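You operate a simulated robot arm through the tools that you are given. There is no shell and no other tool.

Carry out the task below with a simulated robot arm. There is one attempt and no reset: what you move stays moved.

JOB
Plug in, set the heat on the reel and foil the brown ball.
Fine: ball back in its tray, press left on, nothing dropped.

Only the result counts: the job must be done as asked and must still hold three seconds after the hand-in. Knocking over, shifting, dropping, spilling or breaking anything else fails it.

ROBOT AND FRAMES
A 6-joint arm with a two-finger gripper, fixed in place. Base frame: the origin is on the floor under the middle of its stand, x ahead of it, y to its left, z up. Units: cm, rad, N and s.
It reaches about 141.7 cm from its shoulder. Its first joint turns from -2.897 to 2.897 rad. Payload 3.43 kg.
Tool frame: the origin (TCP) lies between the finger pads and is the grasp point; the fingertips stand 2 cm ahead of it; z points along the fingers, y is the line along which they close. The gripper opens to 19 cm; its body begins 24.8 cm behind the TCP.
Orientation is that of the tool frame in the base frame, as a unit quaternion [x, y, z, w]. With the fingers straight down and closing along the base's y, the tool's x points along the base's -x, its y along +y and its z along -z.

CONTROLS
- The arm moves only by the tool jog_arm. Its argument "series" is a list of rows, each a list of 7 numbers: the shift along the base's x, y, z in units of 50 mm (1.0 is 50 mm), then the turn, a rotation vector about the base's x, y, z in units of 4 degrees (1.0 is 4 degrees), then the closure, from 0 (fully open) to 1 (shut). In form: [[tx, ty, tz, rx, ry, rz, hand], ...]. A call has 1 to 20 rows; each row shifts and turns the commanded pose from where the row before left it. A call with a number of a shift or a turn outside -1 to 1 is refused whole. Each row takes 0.2 s and may step no farther than 5 cm and 0.15 rad from the row before; otherwise, or with a gripper value out of range, the whole call is refused. A pose out of reach is approached as far as the arm can. The call stops where the force on the tool passes 40 N (or 10 N more than at its start, if that is more) or the arm is blocked; 0.2 s more then pass. Each finger travels about 15.3 cm/s and halts on what it meets, pressing with about 33 N; the grip force reading is that of the motor and also rises with nothing between the fingers. The clock runs only during rows and for 0.2 s after the last one: add rows that do not move to give the fingers time. The reply holds the time, the measured pose of the TCP, the force on the tool along the base axes, the opening and the grip force, in the units named above and with some noise, with the torque about the TCP (base axes, N m) and any sound that the robot's microphone picked up, and new pictures: "pictures" is both (left out), scene, wrist or none.
- Cameras (640 x 400 px; columns grow to the right, rows downward): "scene" is fixed at [39.91, -65.26, 146.1]; the picture's right is [0.50, -0.87, 0.00], its down [-0.10, -0.06, -0.99] and it looks along [0.86, 0.50, -0.11] (base axes); focal length 214 px, centre (320, 200). "wrist" rides on the gripper at [7, -0.8, -28.8] in the tool frame; the picture's right is [0.12, 0.99, 0.00], its down [-0.96, 0.12, -0.25] and it looks along [-0.25, 0.03, 0.97] (tool axes); focal length 261 px, centre (320, 200). There is no depth. A picture from a camera that has moved, and an enlarged one, comes with that camera's place and axes in the base frame and with its lens.
- raise_lower(by): moves the trunk up (or, below 0, down) by that many cm; the arm rides with it, the base frame stays. It gives what a move gives, with no picture.
- inspect(camera, box): a new picture of the part [left, top, right, bottom] of that camera's present view, enlarged. It takes no simulated time.
- close_job(): hands the job in; it is judged then, once.

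Places have to be worked out from the pictures, the camera data and where the tool is seen. Open the gripper and draw the arm clear of the work before you hand the job in, unless the task says otherwise.

The tools are called after "Request:" as name(argument=value, ...) on one line, values as JSON. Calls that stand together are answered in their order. jog_arm: Moves the arm, as the interface text tells. Its arguments: {"type":"object","properties":{"series":{"type":"array","items":{"type":"array","items":{"type":"number"}}},"pictures":{"type":"string","enum":["both","scene","wrist","none"]}},"required":["series"]} The other tools are called the same way: raise_lower (by) moves the trunk up or down; inspect (camera, box) takes an enlarged picture of a part of a camera's view; close_job () hands the job in.

At the start:

```text
clock: 0.0
eef_pos: [54.9, -25.59, 160.82]
tcp_rot: [0.0, 1.0, 0.0, 0.001]
wrist_force: [0.2, -0.1, 0.6]
ft_torque: [0.03, 0.0, 0.0]
grip_width: 19.01
grasp_force: 0.0
trunk travel left (down, up): [-37.5, 6.5]
```

scene: 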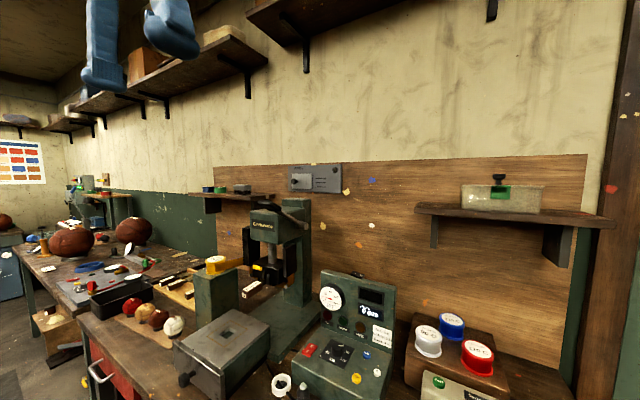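
wrist: 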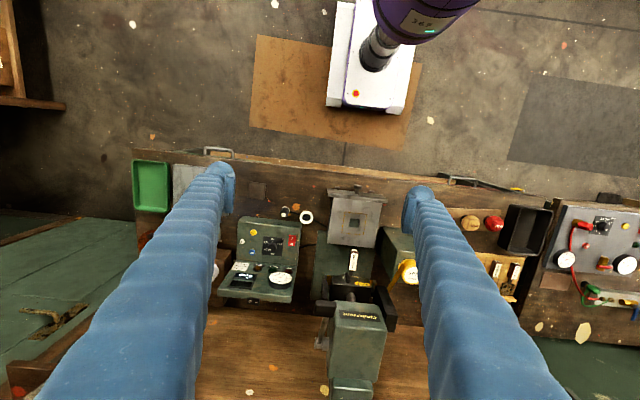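

The scene shows a workbench with a hot-foil press, a control box, balls, and stamps. I'll enlarge several parts of both views to understand before moving.

Request:
inspect(camera="scene", box=[160, 180, 400, 400])

Request:
inspect(camera="scene", box=[260, 260, 420, 400])

Request:
inspect(camera="scene", box=[380, 280, 560, 400])

Request:
inspect(camera="scene", box=[60, 230, 260, 400])

Request:
inspect(camera="scene", box=[180, 150, 360, 260])

Request:
inspect(camera="wrist", box=[200, 170, 320, 310])

Request:
inspect(camera="wrist", box=[310, 180, 430, 400])

Request:
inspect(camera="wrist", box=[440, 170, 640, 320])

```text
1.82 times, centred on (280, 290) of scene
camera zoom: at [39.91, -65.26, 146.1], right [0.5, -0.87, 0.0], down [-0.1, -0.06, -0.99], along [0.86, 0.5, -0.11], focal length 390 px, centre (393, 36)
```

zoom: 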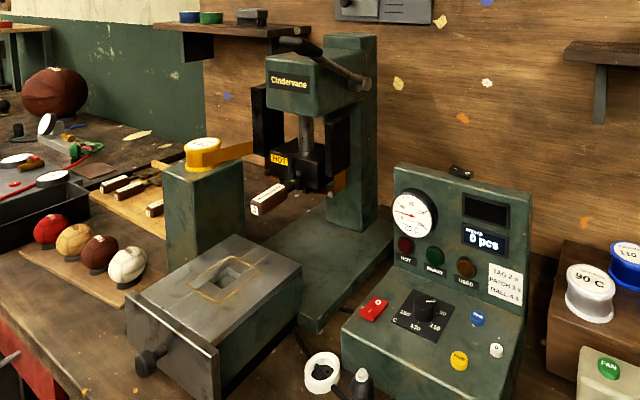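

```text
2.86 times, centred on (340, 330) of scene
camera zoom: at [39.91, -65.26, 146.1], right [0.5, -0.87, 0.0], down [-0.1, -0.06, -0.99], along [0.86, 0.5, -0.11], focal length 613 px, centre (263, -171)
```

zoom: 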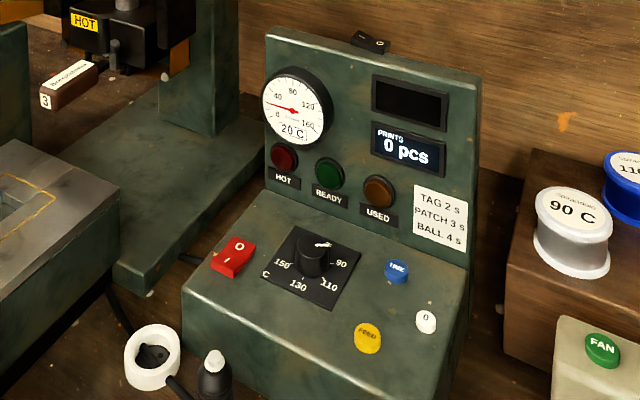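

```text
3.33 times, centred on (470, 340) of scene
camera zoom: at [39.91, -65.26, 146.1], right [0.5, -0.87, 0.0], down [-0.1, -0.06, -0.99], along [0.86, 0.5, -0.11], focal length 715 px, centre (-180, -267)
```

zoom: 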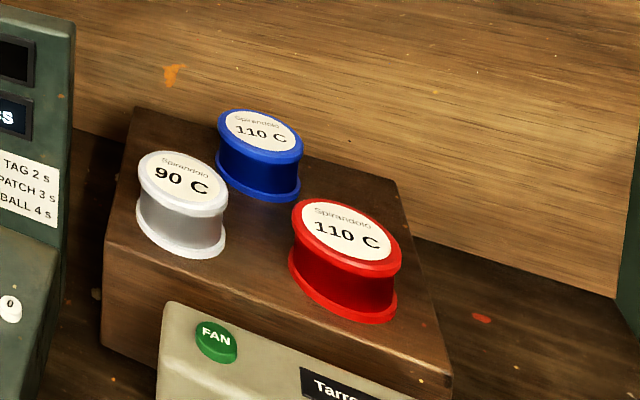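

```text
2.35 times, centred on (160, 315) of scene
camera zoom: at [39.91, -65.26, 146.1], right [0.5, -0.87, 0.0], down [-0.1, -0.06, -0.99], along [0.86, 0.5, -0.11], focal length 505 px, centre (696, -71)
```

zoom: 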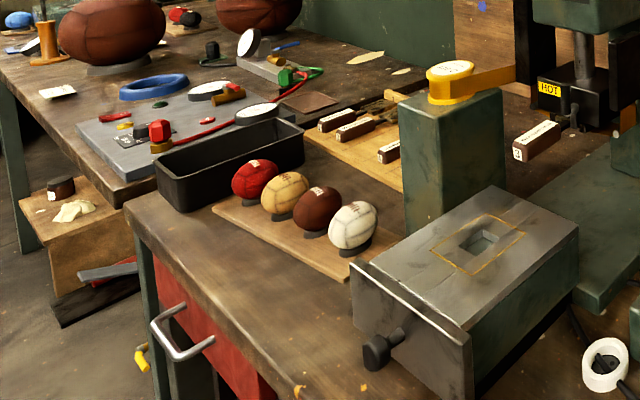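

```text
3.56 times, centred on (270, 205) of scene
camera zoom: at [39.91, -65.26, 146.1], right [0.5, -0.87, 0.0], down [-0.1, -0.06, -0.99], along [0.86, 0.5, -0.11], focal length 763 px, centre (498, 182)
```

zoom: 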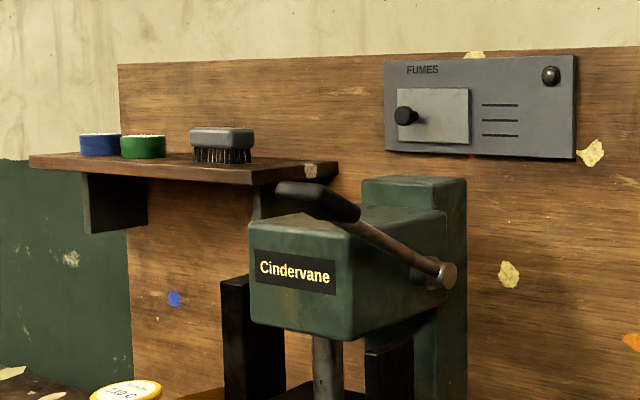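

```text
2.86 times, centred on (260, 240) of wrist
camera zoom: at [47.85, -26.45, 189.62], right [-0.12, 0.99, 0.0], down [0.96, 0.12, 0.25], along [0.25, 0.03, -0.97], focal length 745 px, centre (491, 86)
```

zoom: 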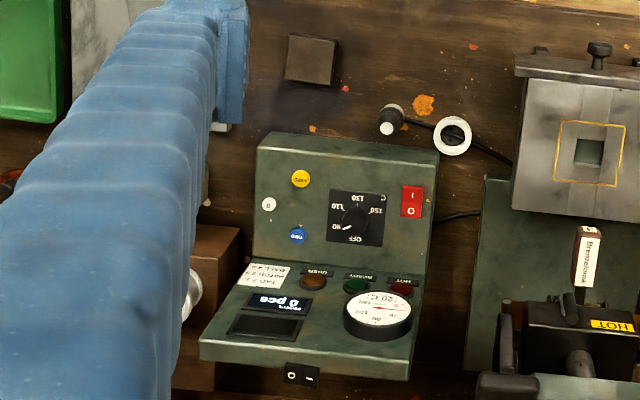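

```text
1.82 times, centred on (370, 290) of wrist
camera zoom: at [47.85, -26.45, 189.62], right [-0.12, 0.99, 0.0], down [0.96, 0.12, 0.25], along [0.25, 0.03, -0.97], focal length 474 px, centre (229, 36)
```

zoom: 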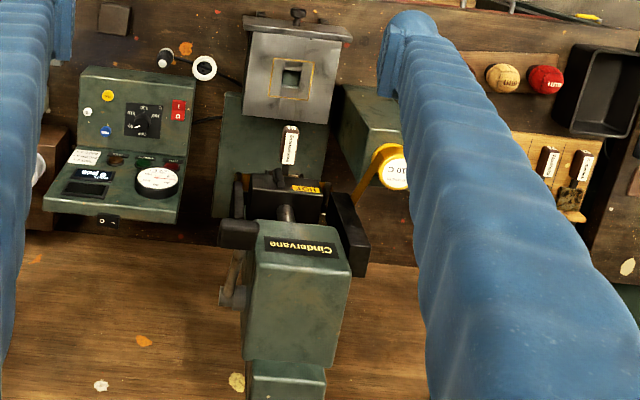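

```text
2.67 times, centred on (540, 245) of wrist
camera zoom: at [47.85, -26.45, 189.62], right [-0.12, 0.99, 0.0], down [0.96, 0.12, 0.25], along [0.25, 0.03, -0.97], focal length 695 px, centre (-267, 80)
```

zoom: 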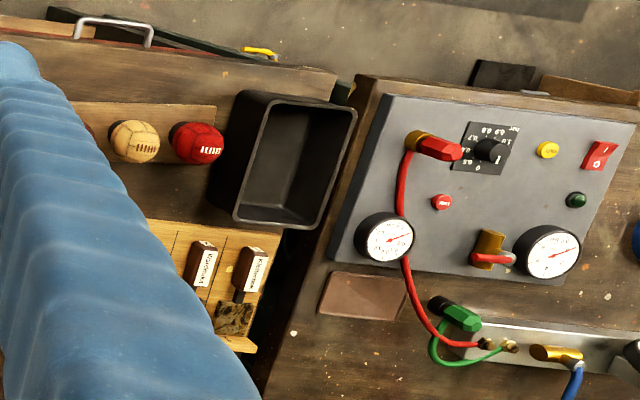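

I've triangulated roughly: control box near y≈-40, ring/plug near (80,-30,88), slide table nest at (78,-10,99), balls along x≈75. I'll look closer at the reel label, the plug and socket, and the dial before moving.

Request:
inspect(camera="scene", box=[200, 240, 280, 290])

Request:
inspect(camera="wrist", box=[380, 240, 430, 290])

Request:
inspect(camera="wrist", box=[270, 195, 330, 235])

Request:
inspect(camera="scene", box=[260, 360, 330, 400])

Request:
inspect(camera="wrist", box=[240, 215, 310, 300])

Request:
inspect(camera="scene", box=[0, 130, 60, 200])

Request:
inspect(camera="scene", box=[280, 155, 350, 205])

```text
8.00 times, centred on (240, 265) of scene
camera zoom: at [39.91, -65.26, 146.1], right [0.5, -0.87, 0.0], down [-0.1, -0.06, -0.99], along [0.86, 0.5, -0.11], focal length 1716 px, centre (960, -320)
```

zoom: 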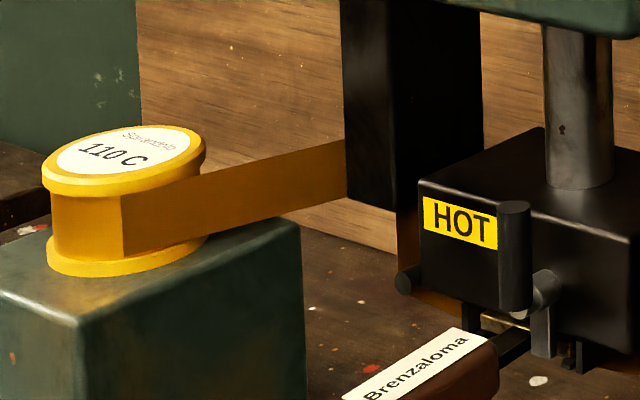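

```text
8.00 times, centred on (405, 265) of wrist
camera zoom: at [47.85, -26.45, 189.62], right [-0.12, 0.99, 0.0], down [0.96, 0.12, 0.25], along [0.25, 0.03, -0.97], focal length 2085 px, centre (-360, -320)
```

zoom: 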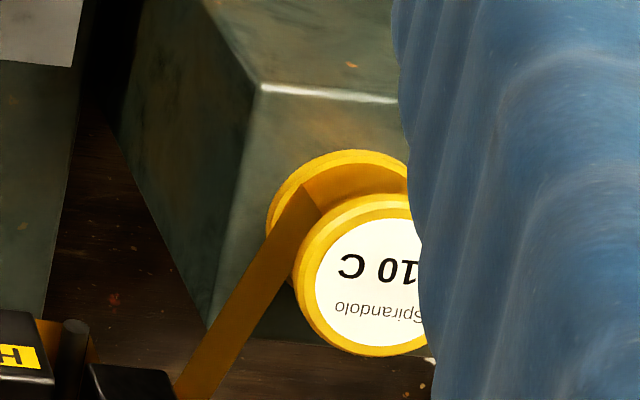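

```text
10.00 times, centred on (300, 215) of wrist
camera zoom: at [47.85, -26.45, 189.62], right [-0.12, 0.99, 0.0], down [0.96, 0.12, 0.25], along [0.25, 0.03, -0.97], focal length 2606 px, centre (520, 50)
```

zoom: 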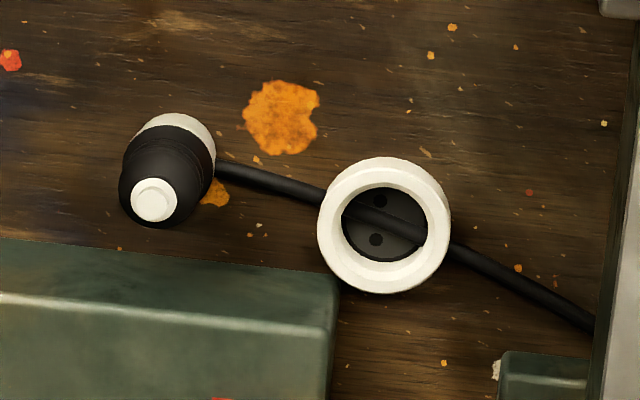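

```text
9.14 times, centred on (295, 380) of scene
camera zoom: at [39.91, -65.26, 146.1], right [0.5, -0.87, 0.0], down [-0.1, -0.06, -0.99], along [0.86, 0.5, -0.11], focal length 1961 px, centre (549, -1446)
```

zoom: 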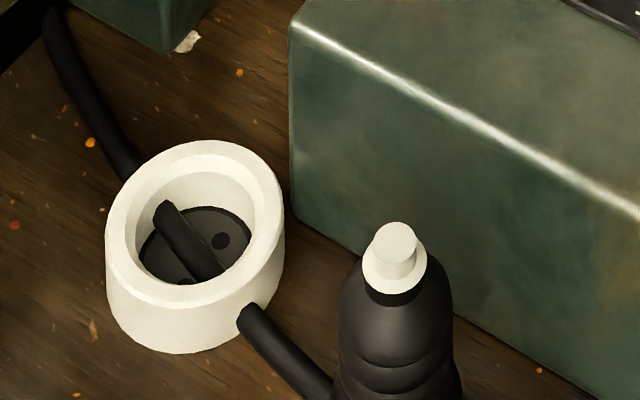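

```text
4.71 times, centred on (275, 258) of wrist
camera zoom: at [47.85, -26.45, 189.62], right [-0.12, 0.99, 0.0], down [0.96, 0.12, 0.25], along [0.25, 0.03, -0.97], focal length 1227 px, centre (532, -71)
```

zoom: 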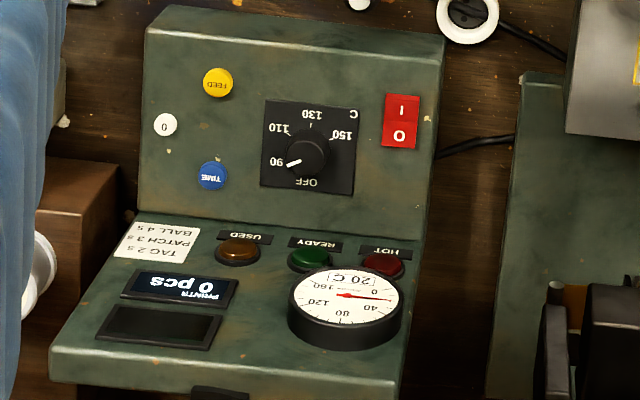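

```text
5.71 times, centred on (30, 165) of scene
camera zoom: at [39.91, -65.26, 146.1], right [0.5, -0.87, 0.0], down [-0.1, -0.06, -0.99], along [0.86, 0.5, -0.11], focal length 1226 px, centre (1977, 400)
```

zoom: 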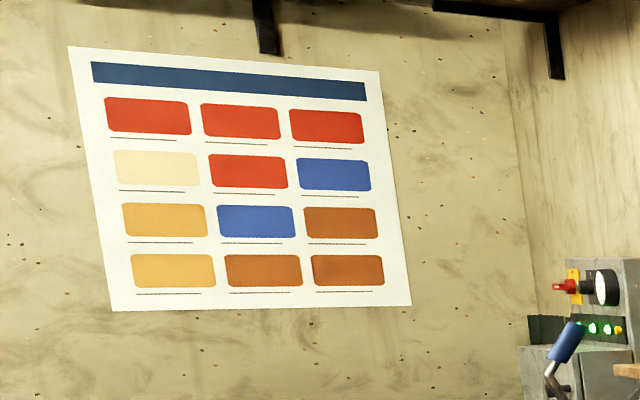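

```text
8.00 times, centred on (315, 180) of scene
camera zoom: at [39.91, -65.26, 146.1], right [0.5, -0.87, 0.0], down [-0.1, -0.06, -0.99], along [0.86, 0.5, -0.11], focal length 1716 px, centre (360, 360)
```

zoom: 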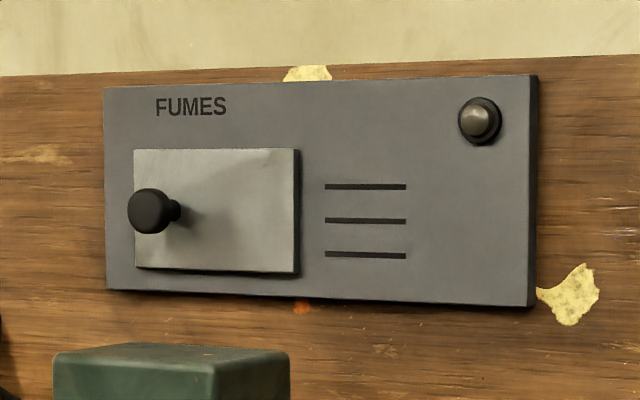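

The reel on the press reads 110 C. The gripper is clear of everything, so I'll lower toward the control box (TCP about (76,-44,125)) for a close look with the wrist camera.

Request:
jog_arm(series=[[0.422, -0.368, -0.716, 0, 0, 0, 0], [0.422, -0.368, -0.716, 0, 0, 0, 0], [0.422, -0.368, -0.716, 0, 0, 0, 0], [0.422, -0.368, -0.716, 0, 0, 0, 0], [0.422, -0.368, -0.716, 0, 0, 0, 0], [0.422, -0.368, -0.716, 0, 0, 0, 0], [0.422, -0.368, -0.716, 0, 0, 0, 0], [0.422, -0.368, -0.716, 0, 0, 0, 0], [0.422, -0.368, -0.716, 0, 0, 0, 0], [0.422, -0.368, -0.716, 0, 0, 0, 0]])

```text
clock: 2.2
eef_pos: [76.27, -44.13, 124.75]
tcp_rot: [0.0, 1.0, 0.0, -0.001]
wrist_force: [0.4, -0.5, -0.5]
ft_torque: [0.06, 0.12, 0.01]
grip_width: 18.99
grasp_force: 0.0
trunk travel left (down, up): [-37.5, 6.5]
camera wrist: at [69.19, -45.07, 153.56], right [-0.12, 0.99, 0.0], down [0.96, 0.12, 0.25], along [0.24, 0.03, -0.97], focal length 261 px, centre (320, 200)
```

scene: 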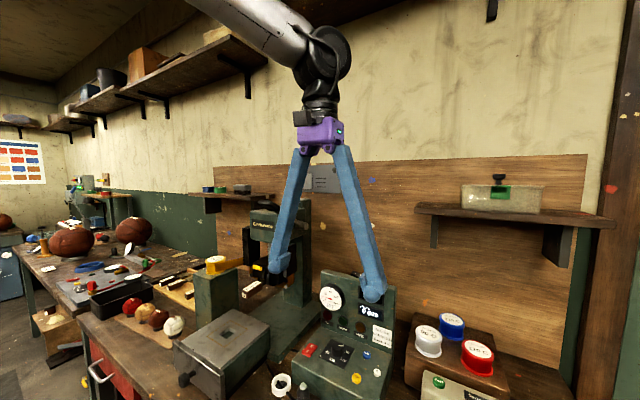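
wrist: 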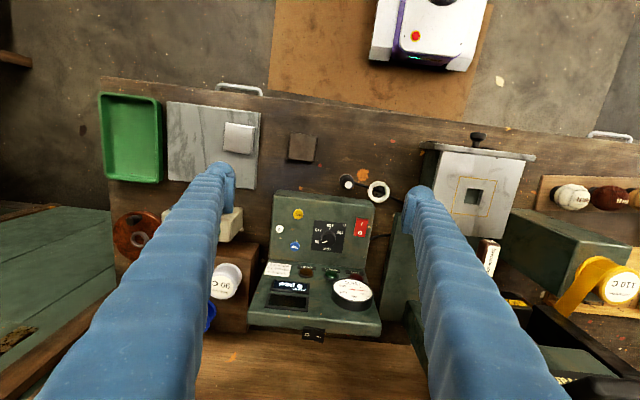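

The view is now closer. I'll zoom into the dial and panel, plug and socket, slide table, and press.

Request:
inspect(camera="wrist", box=[260, 185, 390, 270])

Request:
inspect(camera="wrist", box=[250, 250, 390, 345])

Request:
inspect(camera="wrist", box=[325, 160, 405, 215])

Request:
inspect(camera="wrist", box=[400, 120, 560, 230])

Request:
inspect(camera="wrist", box=[480, 170, 640, 310])

Request:
inspect(camera="wrist", box=[90, 80, 330, 230])

Request:
inspect(camera="wrist", box=[400, 230, 600, 400])

```text
4.71 times, centred on (325, 228) of wrist
camera zoom: at [69.19, -45.07, 153.56], right [-0.12, 0.99, 0.0], down [0.96, 0.12, 0.25], along [0.24, 0.03, -0.97], focal length 1227 px, centre (296, 71)
```

zoom: 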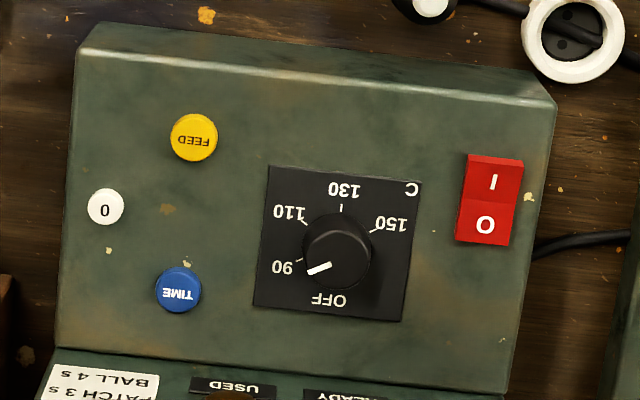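

```text
4.21 times, centred on (320, 298) of wrist
camera zoom: at [69.19, -45.07, 153.56], right [-0.12, 0.99, 0.0], down [0.96, 0.12, 0.25], along [0.24, 0.03, -0.97], focal length 1098 px, centre (320, -210)
```

zoom: 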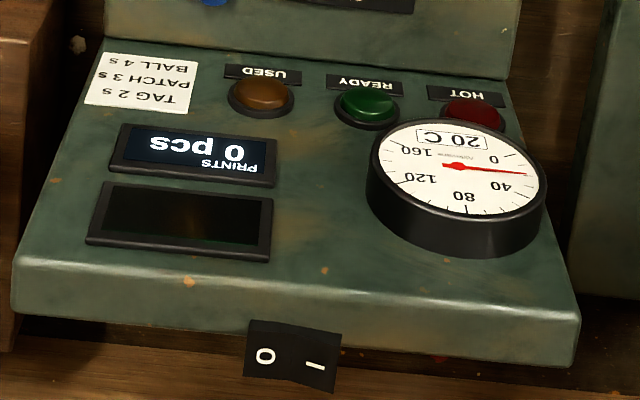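

```text
7.27 times, centred on (365, 188) of wrist
camera zoom: at [69.19, -45.07, 153.56], right [-0.12, 0.99, 0.0], down [0.96, 0.12, 0.25], along [0.24, 0.03, -0.97], focal length 1896 px, centre (-7, 291)
```

zoom: 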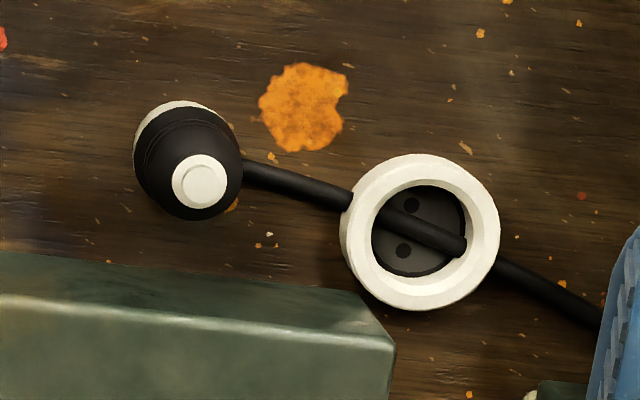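

```text
3.64 times, centred on (480, 175) of wrist
camera zoom: at [69.19, -45.07, 153.56], right [-0.12, 0.99, 0.0], down [0.96, 0.12, 0.25], along [0.24, 0.03, -0.97], focal length 948 px, centre (-262, 291)
```

zoom: 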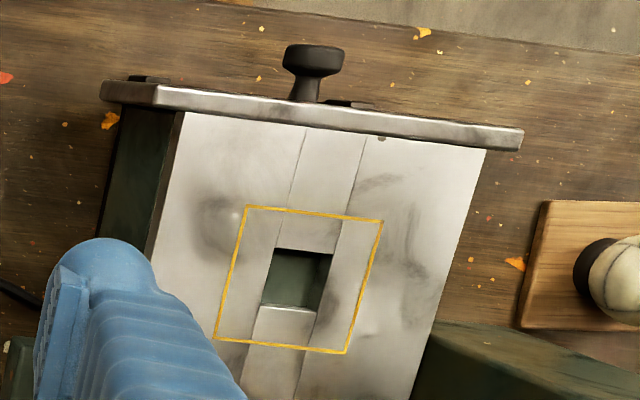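

```text
2.86 times, centred on (560, 240) of wrist
camera zoom: at [69.19, -45.07, 153.56], right [-0.12, 0.99, 0.0], down [0.96, 0.12, 0.25], along [0.24, 0.03, -0.97], focal length 745 px, centre (-366, 86)
```

zoom: 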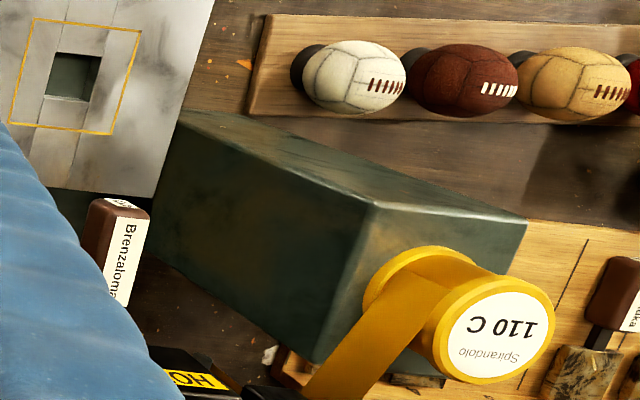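

```text
2.67 times, centred on (210, 155) of wrist
camera zoom: at [69.19, -45.07, 153.56], right [-0.12, 0.99, 0.0], down [0.96, 0.12, 0.25], along [0.24, 0.03, -0.97], focal length 695 px, centre (613, 320)
```

zoom: 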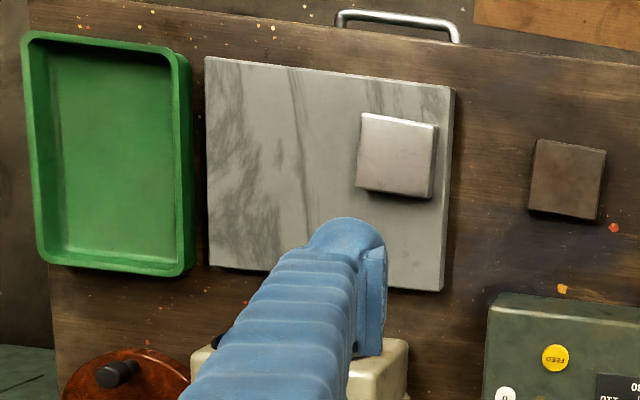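

```text
2.35 times, centred on (500, 315) of wrist
camera zoom: at [69.19, -45.07, 153.56], right [-0.12, 0.99, 0.0], down [0.96, 0.12, 0.25], along [0.24, 0.03, -0.97], focal length 613 px, centre (-104, -71)
```

zoom: 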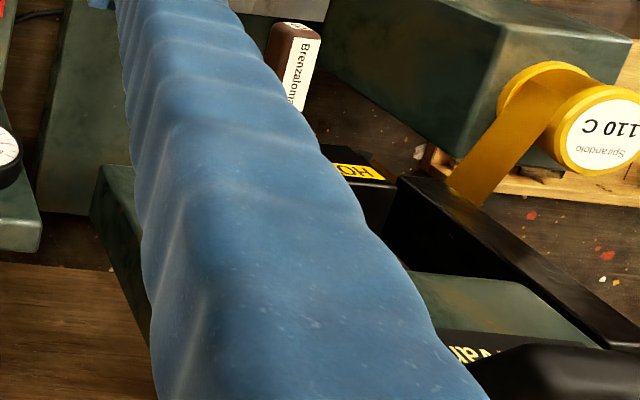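

The dial pointer seems to sit at 90 (ticks 60° apart, OFF–90–110–130–150 clockwise) and the panel face is flat at z≈92. I'll zoom further on the knob, plug, and socket to fix their centres.

Request:
inspect(camera="wrist", box=[310, 215, 350, 255])

Request:
inspect(camera="wrist", box=[335, 165, 365, 195])

Request:
inspect(camera="scene", box=[290, 372, 320, 400])

Request:
inspect(camera="scene", box=[320, 335, 360, 370])

```text
10.00 times, centred on (330, 235) of wrist
camera zoom: at [69.19, -45.07, 153.56], right [-0.12, 0.99, 0.0], down [0.96, 0.12, 0.25], along [0.24, 0.03, -0.97], focal length 2606 px, centre (220, -150)
```

zoom: 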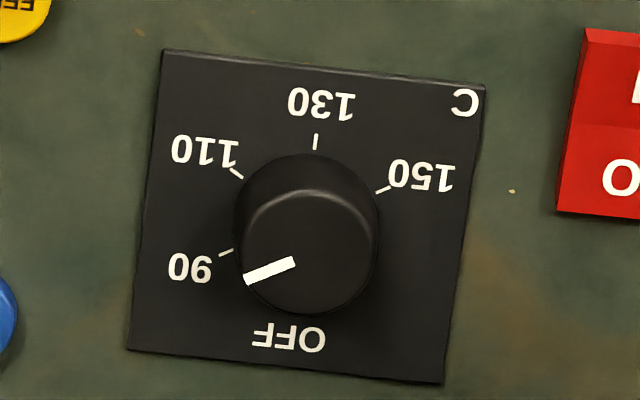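

```text
13.33 times, centred on (350, 180) of wrist
camera zoom: at [69.19, -45.07, 153.56], right [-0.12, 0.99, 0.0], down [0.96, 0.12, 0.25], along [0.24, 0.03, -0.97], focal length 3475 px, centre (-80, 467)
```

zoom: 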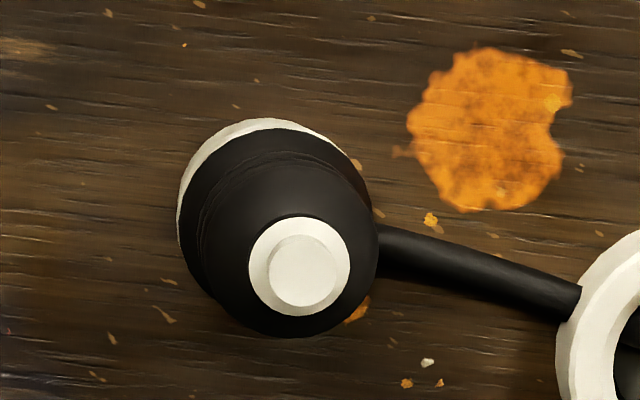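

```text
14.29 times, centred on (305, 386) of scene
camera zoom: at [39.91, -65.26, 146.1], right [0.5, -0.87, 0.0], down [-0.1, -0.06, -0.99], along [0.86, 0.5, -0.11], focal length 3064 px, centre (534, -2457)
```

zoom: 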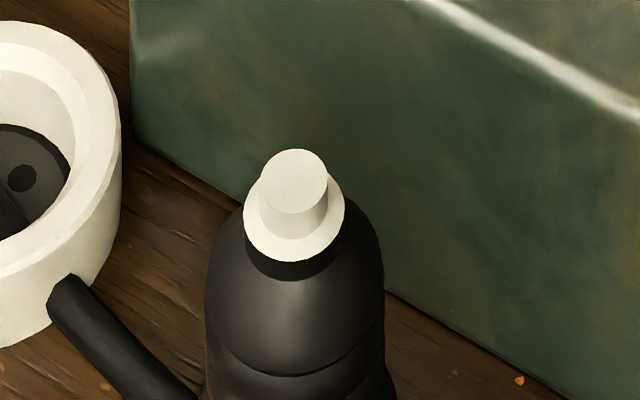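

```text
11.43 times, centred on (340, 352) of scene
camera zoom: at [39.91, -65.26, 146.1], right [0.5, -0.87, 0.0], down [-0.1, -0.06, -0.99], along [0.86, 0.5, -0.11], focal length 2451 px, centre (91, -1543)
```

zoom: 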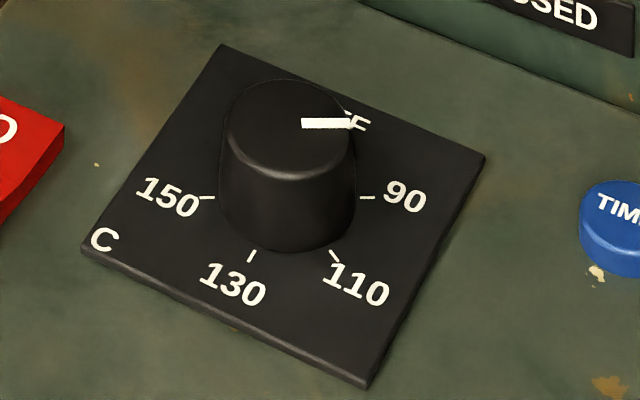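

The pointer is parallel with the 90 tick, so 110 is one 60° clockwise step (seen from above). Next I'll look at the fingertip geometry up close, in both cameras.

Request:
inspect(camera="scene", box=[255, 90, 405, 310])

Request:
inspect(camera="wrist", box=[180, 140, 460, 280])

```text
1.82 times, centred on (330, 200) of scene
camera zoom: at [39.91, -65.26, 146.1], right [0.5, -0.87, 0.0], down [-0.1, -0.06, -0.99], along [0.86, 0.5, -0.11], focal length 390 px, centre (302, 200)
```

zoom: 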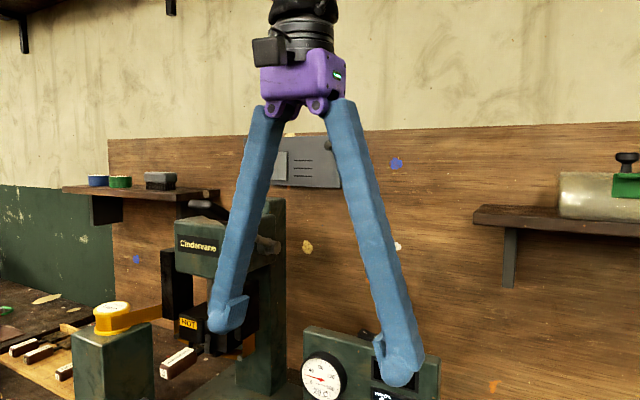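

```text
2.29 times, centred on (320, 210) of wrist
camera zoom: at [69.19, -45.07, 153.56], right [-0.12, 0.99, 0.0], down [0.96, 0.12, 0.25], along [0.24, 0.03, -0.97], focal length 596 px, centre (320, 177)
```

zoom: 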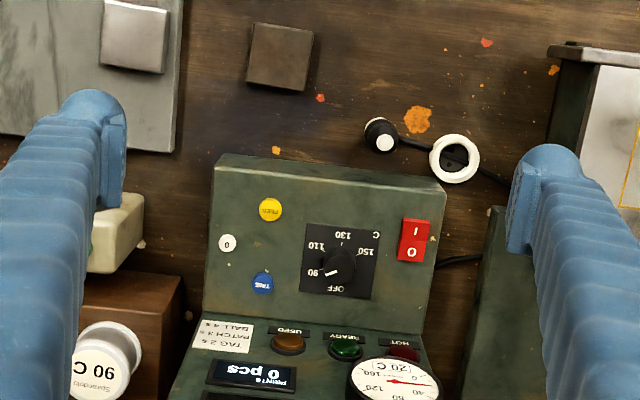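

Plug is upright at about (80.4,-36.8), top z≈92; socket ring at about (82.0,-28.0), top z≈87.8; bench ≈86. I'll move above the plug with the fingers closed to about 7.5 cm and look again.

Request:
jog_arm(series=[[0, 0, 0, 0, 0, 0, 0.3], [0.165, 0.293, -0.79, 0, 0, 0, 0.6], [0.165, 0.293, -0.79, 0, 0, 0, 0.6], [0.165, 0.293, -0.79, 0, 0, 0, 0.6], [0.165, 0.293, -0.79, 0, 0, 0, 0.6], [0.165, 0.293, -0.79, 0, 0, 0, 0.6], [0, 0, 0, 0, 0, 0, 0.6]])

```text
clock: 3.8
eef_pos: [80.16, -36.73, 105.15]
tcp_rot: [0.0, 1.0, -0.001, 0.0]
wrist_force: [0.1, -0.3, 0.7]
ft_torque: [-0.01, -0.01, -0.01]
grip_width: 7.61
grasp_force: 0.0
trunk travel left (down, up): [-37.5, 6.5]
camera wrist: at [73.07, -37.58, 134.05], right [-0.12, 0.99, 0.0], down [0.96, 0.12, 0.25], along [0.25, 0.03, -0.97], focal length 261 px, centre (320, 200)
```

scene: 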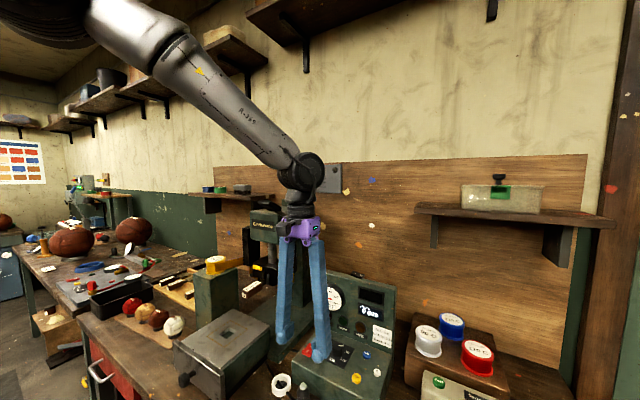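
wrist: 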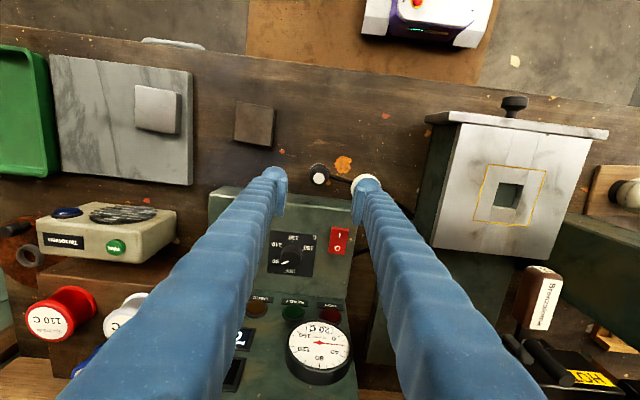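

Request:
inspect(camera="wrist", box=[255, 150, 395, 235])

Request:
inspect(camera="scene", box=[255, 310, 355, 400])

```text
4.57 times, centred on (325, 192) of wrist
camera zoom: at [73.07, -37.58, 134.05], right [-0.12, 0.99, 0.0], down [0.96, 0.12, 0.25], along [0.25, 0.03, -0.97], focal length 1192 px, centre (297, 234)
```

zoom: 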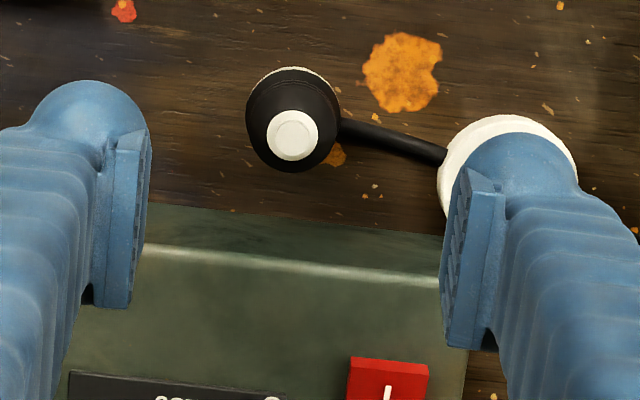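

```text
4.44 times, centred on (305, 355) of scene
camera zoom: at [39.91, -65.26, 146.1], right [0.5, -0.87, 0.0], down [-0.1, -0.06, -0.99], along [0.86, 0.5, -0.11], focal length 953 px, centre (387, -489)
```

zoom: 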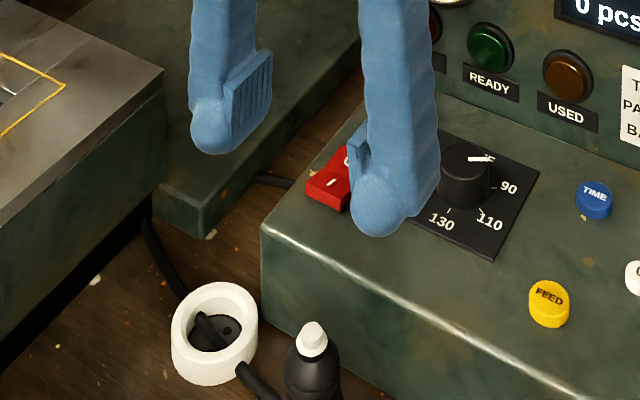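

The plug tip sits right under the TCP (≈(80.2,-36.85)). I'll narrow the fingers to 5.7 cm and descend so the pads straddle the plug body, then check before gripping.

Request:
jog_arm(series=[[0, 0, -0.5, 0, 0, 0, 0.7], [0.01, -0.01, -0.8, 0, 0, 0, 0.7], [0.01, -0.01, -0.8, 0, 0, 0, 0.7], [0, 0, -0.6, 0, 0, 0, 0.7], [0, 0, -0.35, 0, 0, 0, 0.7], [0, 0, 0, 0, 0, 0, 0.7]])

```text
clock: 5.2
eef_pos: [80.32, -36.77, 90.07]
tcp_rot: [-0.001, 1.0, -0.001, -0.001]
wrist_force: [0.7, 0.5, 0.0]
ft_torque: [0.0, -0.03, 0.0]
grip_width: 5.71
grasp_force: 0.0
trunk travel left (down, up): [-37.5, 6.5]
camera wrist: at [73.27, -37.56, 118.91], right [-0.12, 0.99, 0.0], down [0.96, 0.12, 0.25], along [0.24, 0.03, -0.97], focal length 261 px, centre (320, 200)
```

scene: 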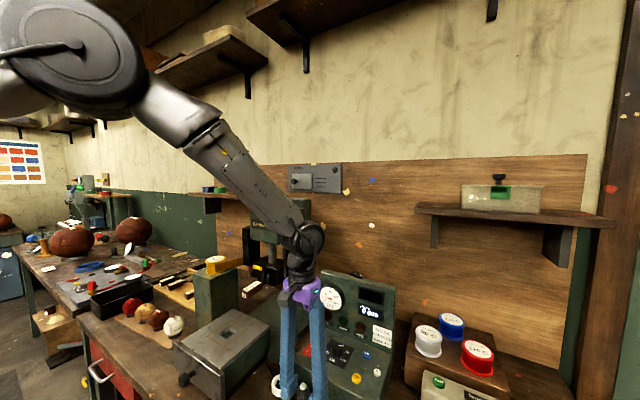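
wrist: 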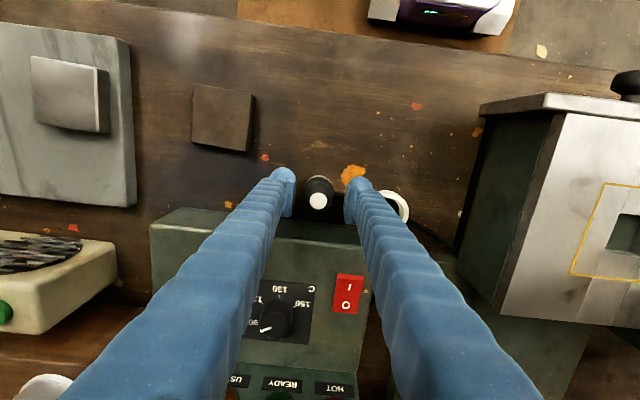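

Request:
inspect(camera="wrist", box=[260, 150, 420, 250])

Request:
inspect(camera="scene", box=[260, 340, 350, 400])

```text
4.00 times, centred on (340, 200) of wrist
camera zoom: at [73.27, -37.56, 118.91], right [-0.12, 0.99, 0.0], down [0.96, 0.12, 0.25], along [0.24, 0.03, -0.97], focal length 1043 px, centre (240, 200)
```

zoom: 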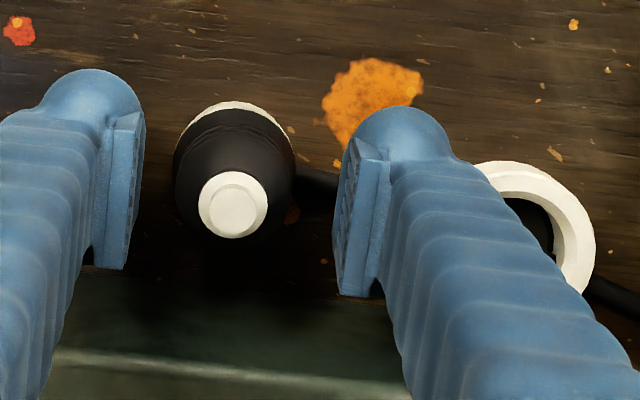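

```text
6.67 times, centred on (305, 370) of scene
camera zoom: at [39.91, -65.26, 146.1], right [0.5, -0.87, 0.0], down [-0.1, -0.06, -0.99], along [0.86, 0.5, -0.11], focal length 1430 px, centre (420, -933)
```

zoom: 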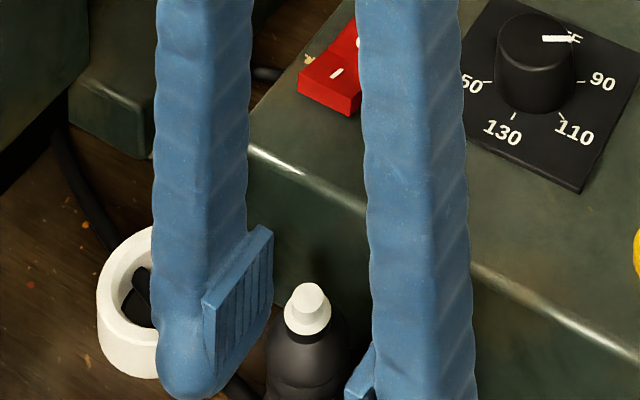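

The plug is centred between the pads. I'll lower 0.3 cm and close on it.

Request:
jog_arm(series=[[0, 0, -0.06, 0, 0, 0, 0.7], [0, 0, 0, 0, 0, 0, 0.8], [0, 0, 0, 0, 0, 0, 1], [0, 0, 0, 0, 0, 0, 1], [0, 0, 0, 0, 0, 0, 1]])

```text
clock: 6.4
eef_pos: [80.15, -36.73, 89.79]
tcp_rot: [0.0, 1.0, 0.0, -0.001]
wrist_force: [0.3, 0.0, -0.5]
ft_torque: [0.03, 0.0, 0.0]
grip_width: 3.44
grasp_force: 32.8
trunk travel left (down, up): [-37.5, 6.5]
camera wrist: at [73.21, -37.56, 118.56], right [-0.12, 0.99, 0.0], down [0.96, 0.12, 0.25], along [0.24, 0.03, -0.97], focal length 261 px, centre (320, 200)
```

scene: 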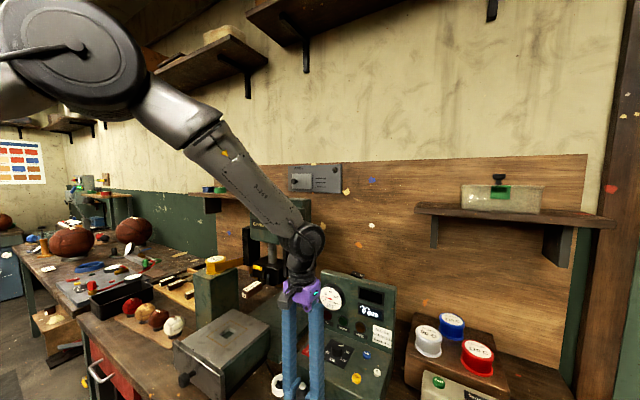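
wrist: 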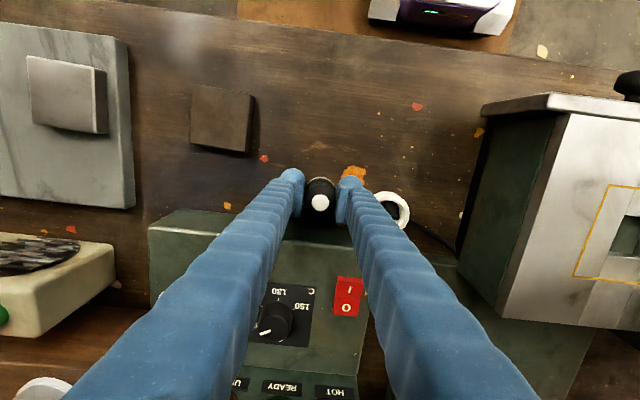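

The plug is held (3.44 cm, 33 N). I'll lift it 5 cm straight up and look at both plug underside and socket.

Request:
jog_arm(series=[[0, 0, 0.4, 0, 0, 0, 1], [0, 0, 0.6, 0, 0, 0, 1], [0, 0, 0, 0, 0, 0, 1]])

Request:
inspect(camera="wrist", box=[280, 150, 440, 250])

Request:
inspect(camera="scene", box=[260, 340, 350, 400])

```text
clock: 7.2
eef_pos: [80.31, -36.75, 94.85]
tcp_rot: [0.0, 1.0, 0.0, -0.001]
wrist_force: [-0.1, -0.2, 0.0]
ft_torque: [-0.03, -0.01, 0.03]
grip_width: 0.0
grasp_force: 32.8
trunk travel left (down, up): [-37.5, 6.5]
camera wrist: at [73.32, -37.61, 123.48], right [-0.12, 0.99, 0.0], down [0.96, 0.12, 0.25], along [0.24, 0.03, -0.97], focal length 261 px, centre (320, 200)
```

scene: 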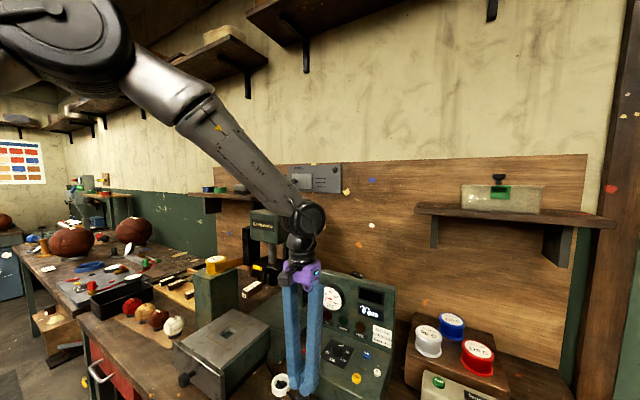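
wrist: 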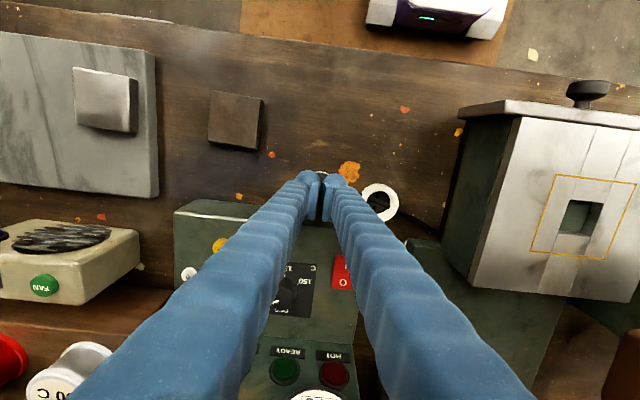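

```text
4.00 times, centred on (360, 200) of wrist
camera zoom: at [73.32, -37.61, 123.48], right [-0.12, 0.99, 0.0], down [0.96, 0.12, 0.25], along [0.24, 0.03, -0.97], focal length 1043 px, centre (160, 200)
```

zoom: 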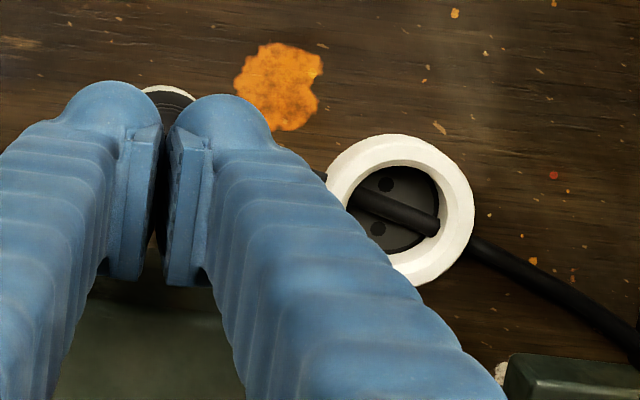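

```text
6.67 times, centred on (305, 370) of scene
camera zoom: at [39.91, -65.26, 146.1], right [0.5, -0.87, 0.0], down [-0.1, -0.06, -0.99], along [0.86, 0.5, -0.11], focal length 1430 px, centre (420, -933)
```

zoom: 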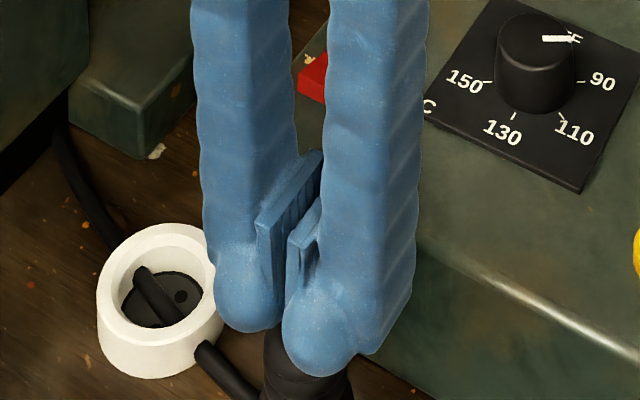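

The plug slipped out on its domed shoulder and is still standing upright; I gripped too high. I'll open to about 4.8 cm and regrip lower on the cylinder (TCP ≈ 88.6).

Request:
jog_arm(series=[[0, 0, 0.1, 0, 0, 0, 0.9], [0, 0, 0, 0, 0, 0, 0.75], [0, 0, 0, 0, 0, 0, 0.75], [0, 0, -0.4, 0, 0, 0, 0.75], [0, 0, -0.5, 0, 0, 0, 0.75], [0, 0, -0.3, 0, 0, 0, 0.75], [0, 0, -0.15, 0, 0, 0, 0.75], [0, 0, 0, 0, 0, 0, 0.75]])

Request:
inspect(camera="wrist", box=[260, 150, 420, 250])

Request:
inspect(camera="scene", box=[260, 340, 350, 400])

```text
clock: 9.0
eef_pos: [80.09, -36.88, 88.46]
tcp_rot: [0.0, 1.0, 0.0, -0.001]
wrist_force: [-0.4, -0.1, -0.8]
ft_torque: [0.05, 0.01, 0.02]
grip_width: 4.77
grasp_force: 0.0
trunk travel left (down, up): [-37.5, 6.5]
camera wrist: at [73.12, -37.61, 117.27], right [-0.12, 0.99, 0.0], down [0.96, 0.12, 0.25], along [0.24, 0.03, -0.97], focal length 261 px, centre (320, 200)
```

scene: 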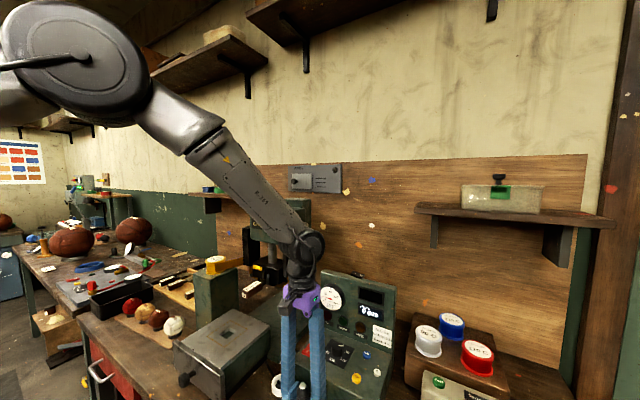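
wrist: 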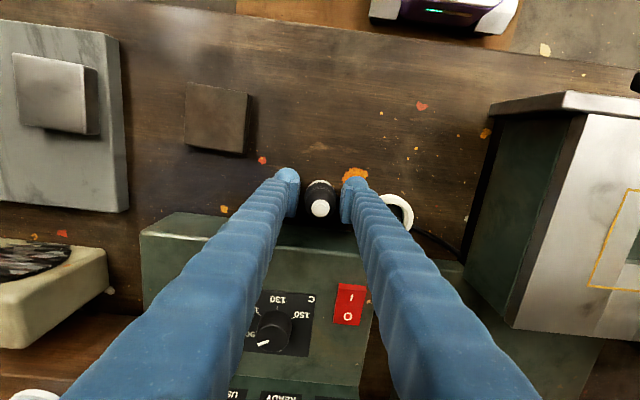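

```text
4.00 times, centred on (340, 200) of wrist
camera zoom: at [73.12, -37.61, 117.27], right [-0.12, 0.99, 0.0], down [0.96, 0.12, 0.25], along [0.24, 0.03, -0.97], focal length 1043 px, centre (240, 200)
```

zoom: 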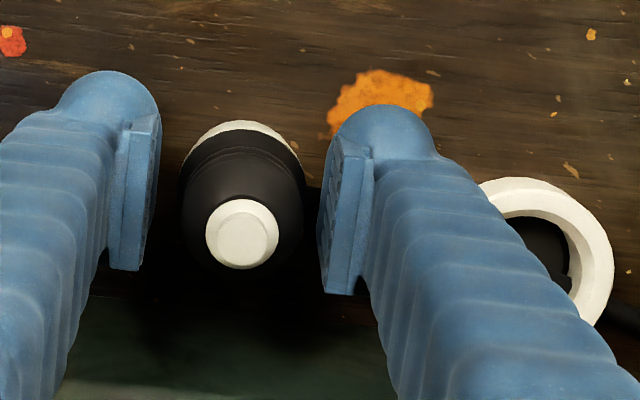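

```text
6.67 times, centred on (305, 370) of scene
camera zoom: at [39.91, -65.26, 146.1], right [0.5, -0.87, 0.0], down [-0.1, -0.06, -0.99], along [0.86, 0.5, -0.11], focal length 1430 px, centre (420, -933)
```

zoom: 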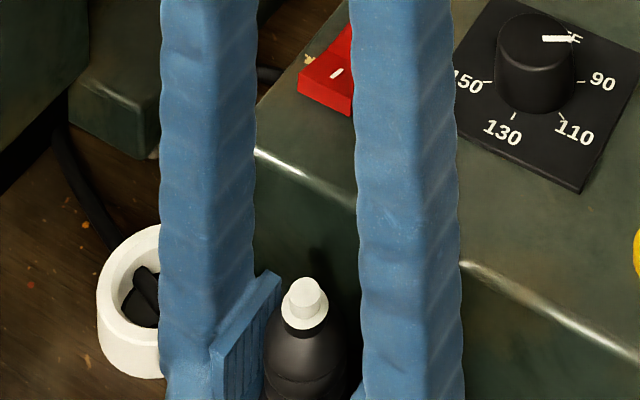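

The pads straddle the cylinder now. I'll close, then lift slowly in small steps and check the grip width.

Request:
jog_arm(series=[[0, 0, 0, 0, 0, 0, 0.85], [0, 0, 0, 0, 0, 0, 1], [0, 0, 0, 0, 0, 0, 1], [0, 0, 0, 0, 0, 0, 1], [0, 0, 0.1, 0, 0, 0, 1], [0, 0, 0.15, 0, 0, 0, 1]], pictures="scene")

```text
clock: 10.4
eef_pos: [80.18, -36.87, 89.75]
tcp_rot: [0.0, 1.0, 0.0, -0.001]
wrist_force: [-0.2, -0.5, -0.2]
ft_torque: [0.03, -0.03, -0.03]
grip_width: 3.25
grasp_force: 32.7
trunk travel left (down, up): [-37.5, 6.5]
```

scene: 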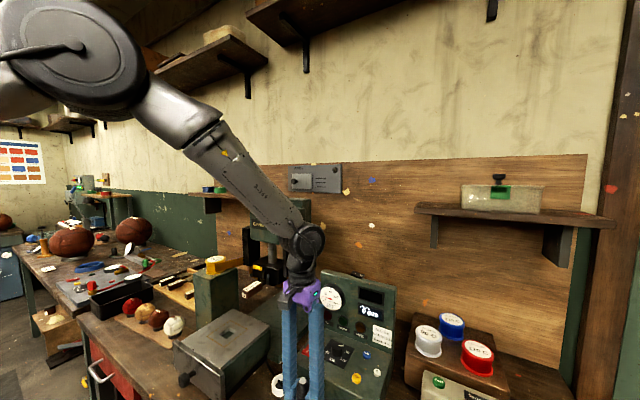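

Request:
inspect(camera="scene", box=[260, 340, 350, 400])

Request:
inspect(camera="wrist", box=[280, 150, 380, 220])

```text
6.67 times, centred on (305, 370) of scene
camera zoom: at [39.91, -65.26, 146.1], right [0.5, -0.87, 0.0], down [-0.1, -0.06, -0.99], along [0.86, 0.5, -0.11], focal length 1430 px, centre (420, -933)
```

zoom: 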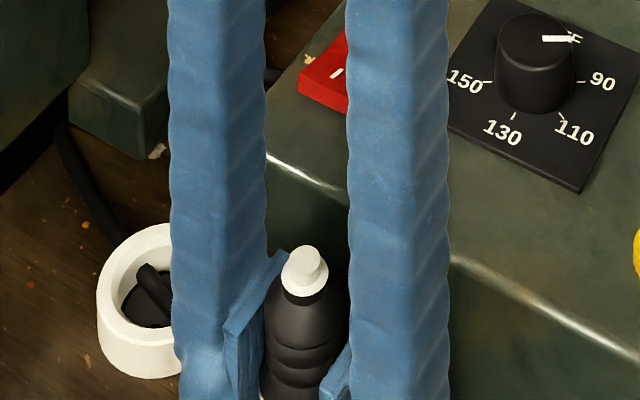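

```text
5.71 times, centred on (330, 185) of wrist
camera zoom: at [73.11, -37.64, 118.55], right [-0.12, 0.99, 0.0], down [0.96, 0.12, 0.25], along [0.24, 0.03, -0.97], focal length 1489 px, centre (263, 286)
```

zoom: 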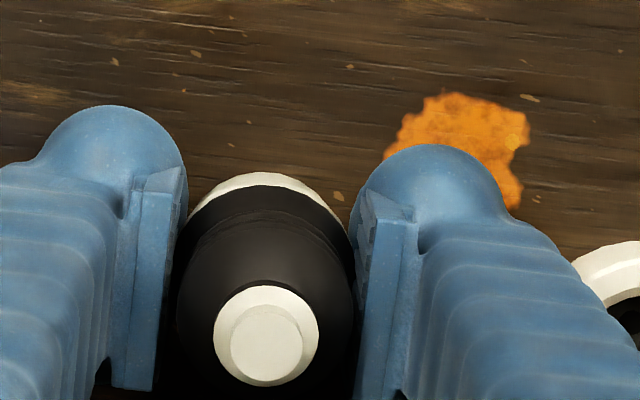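

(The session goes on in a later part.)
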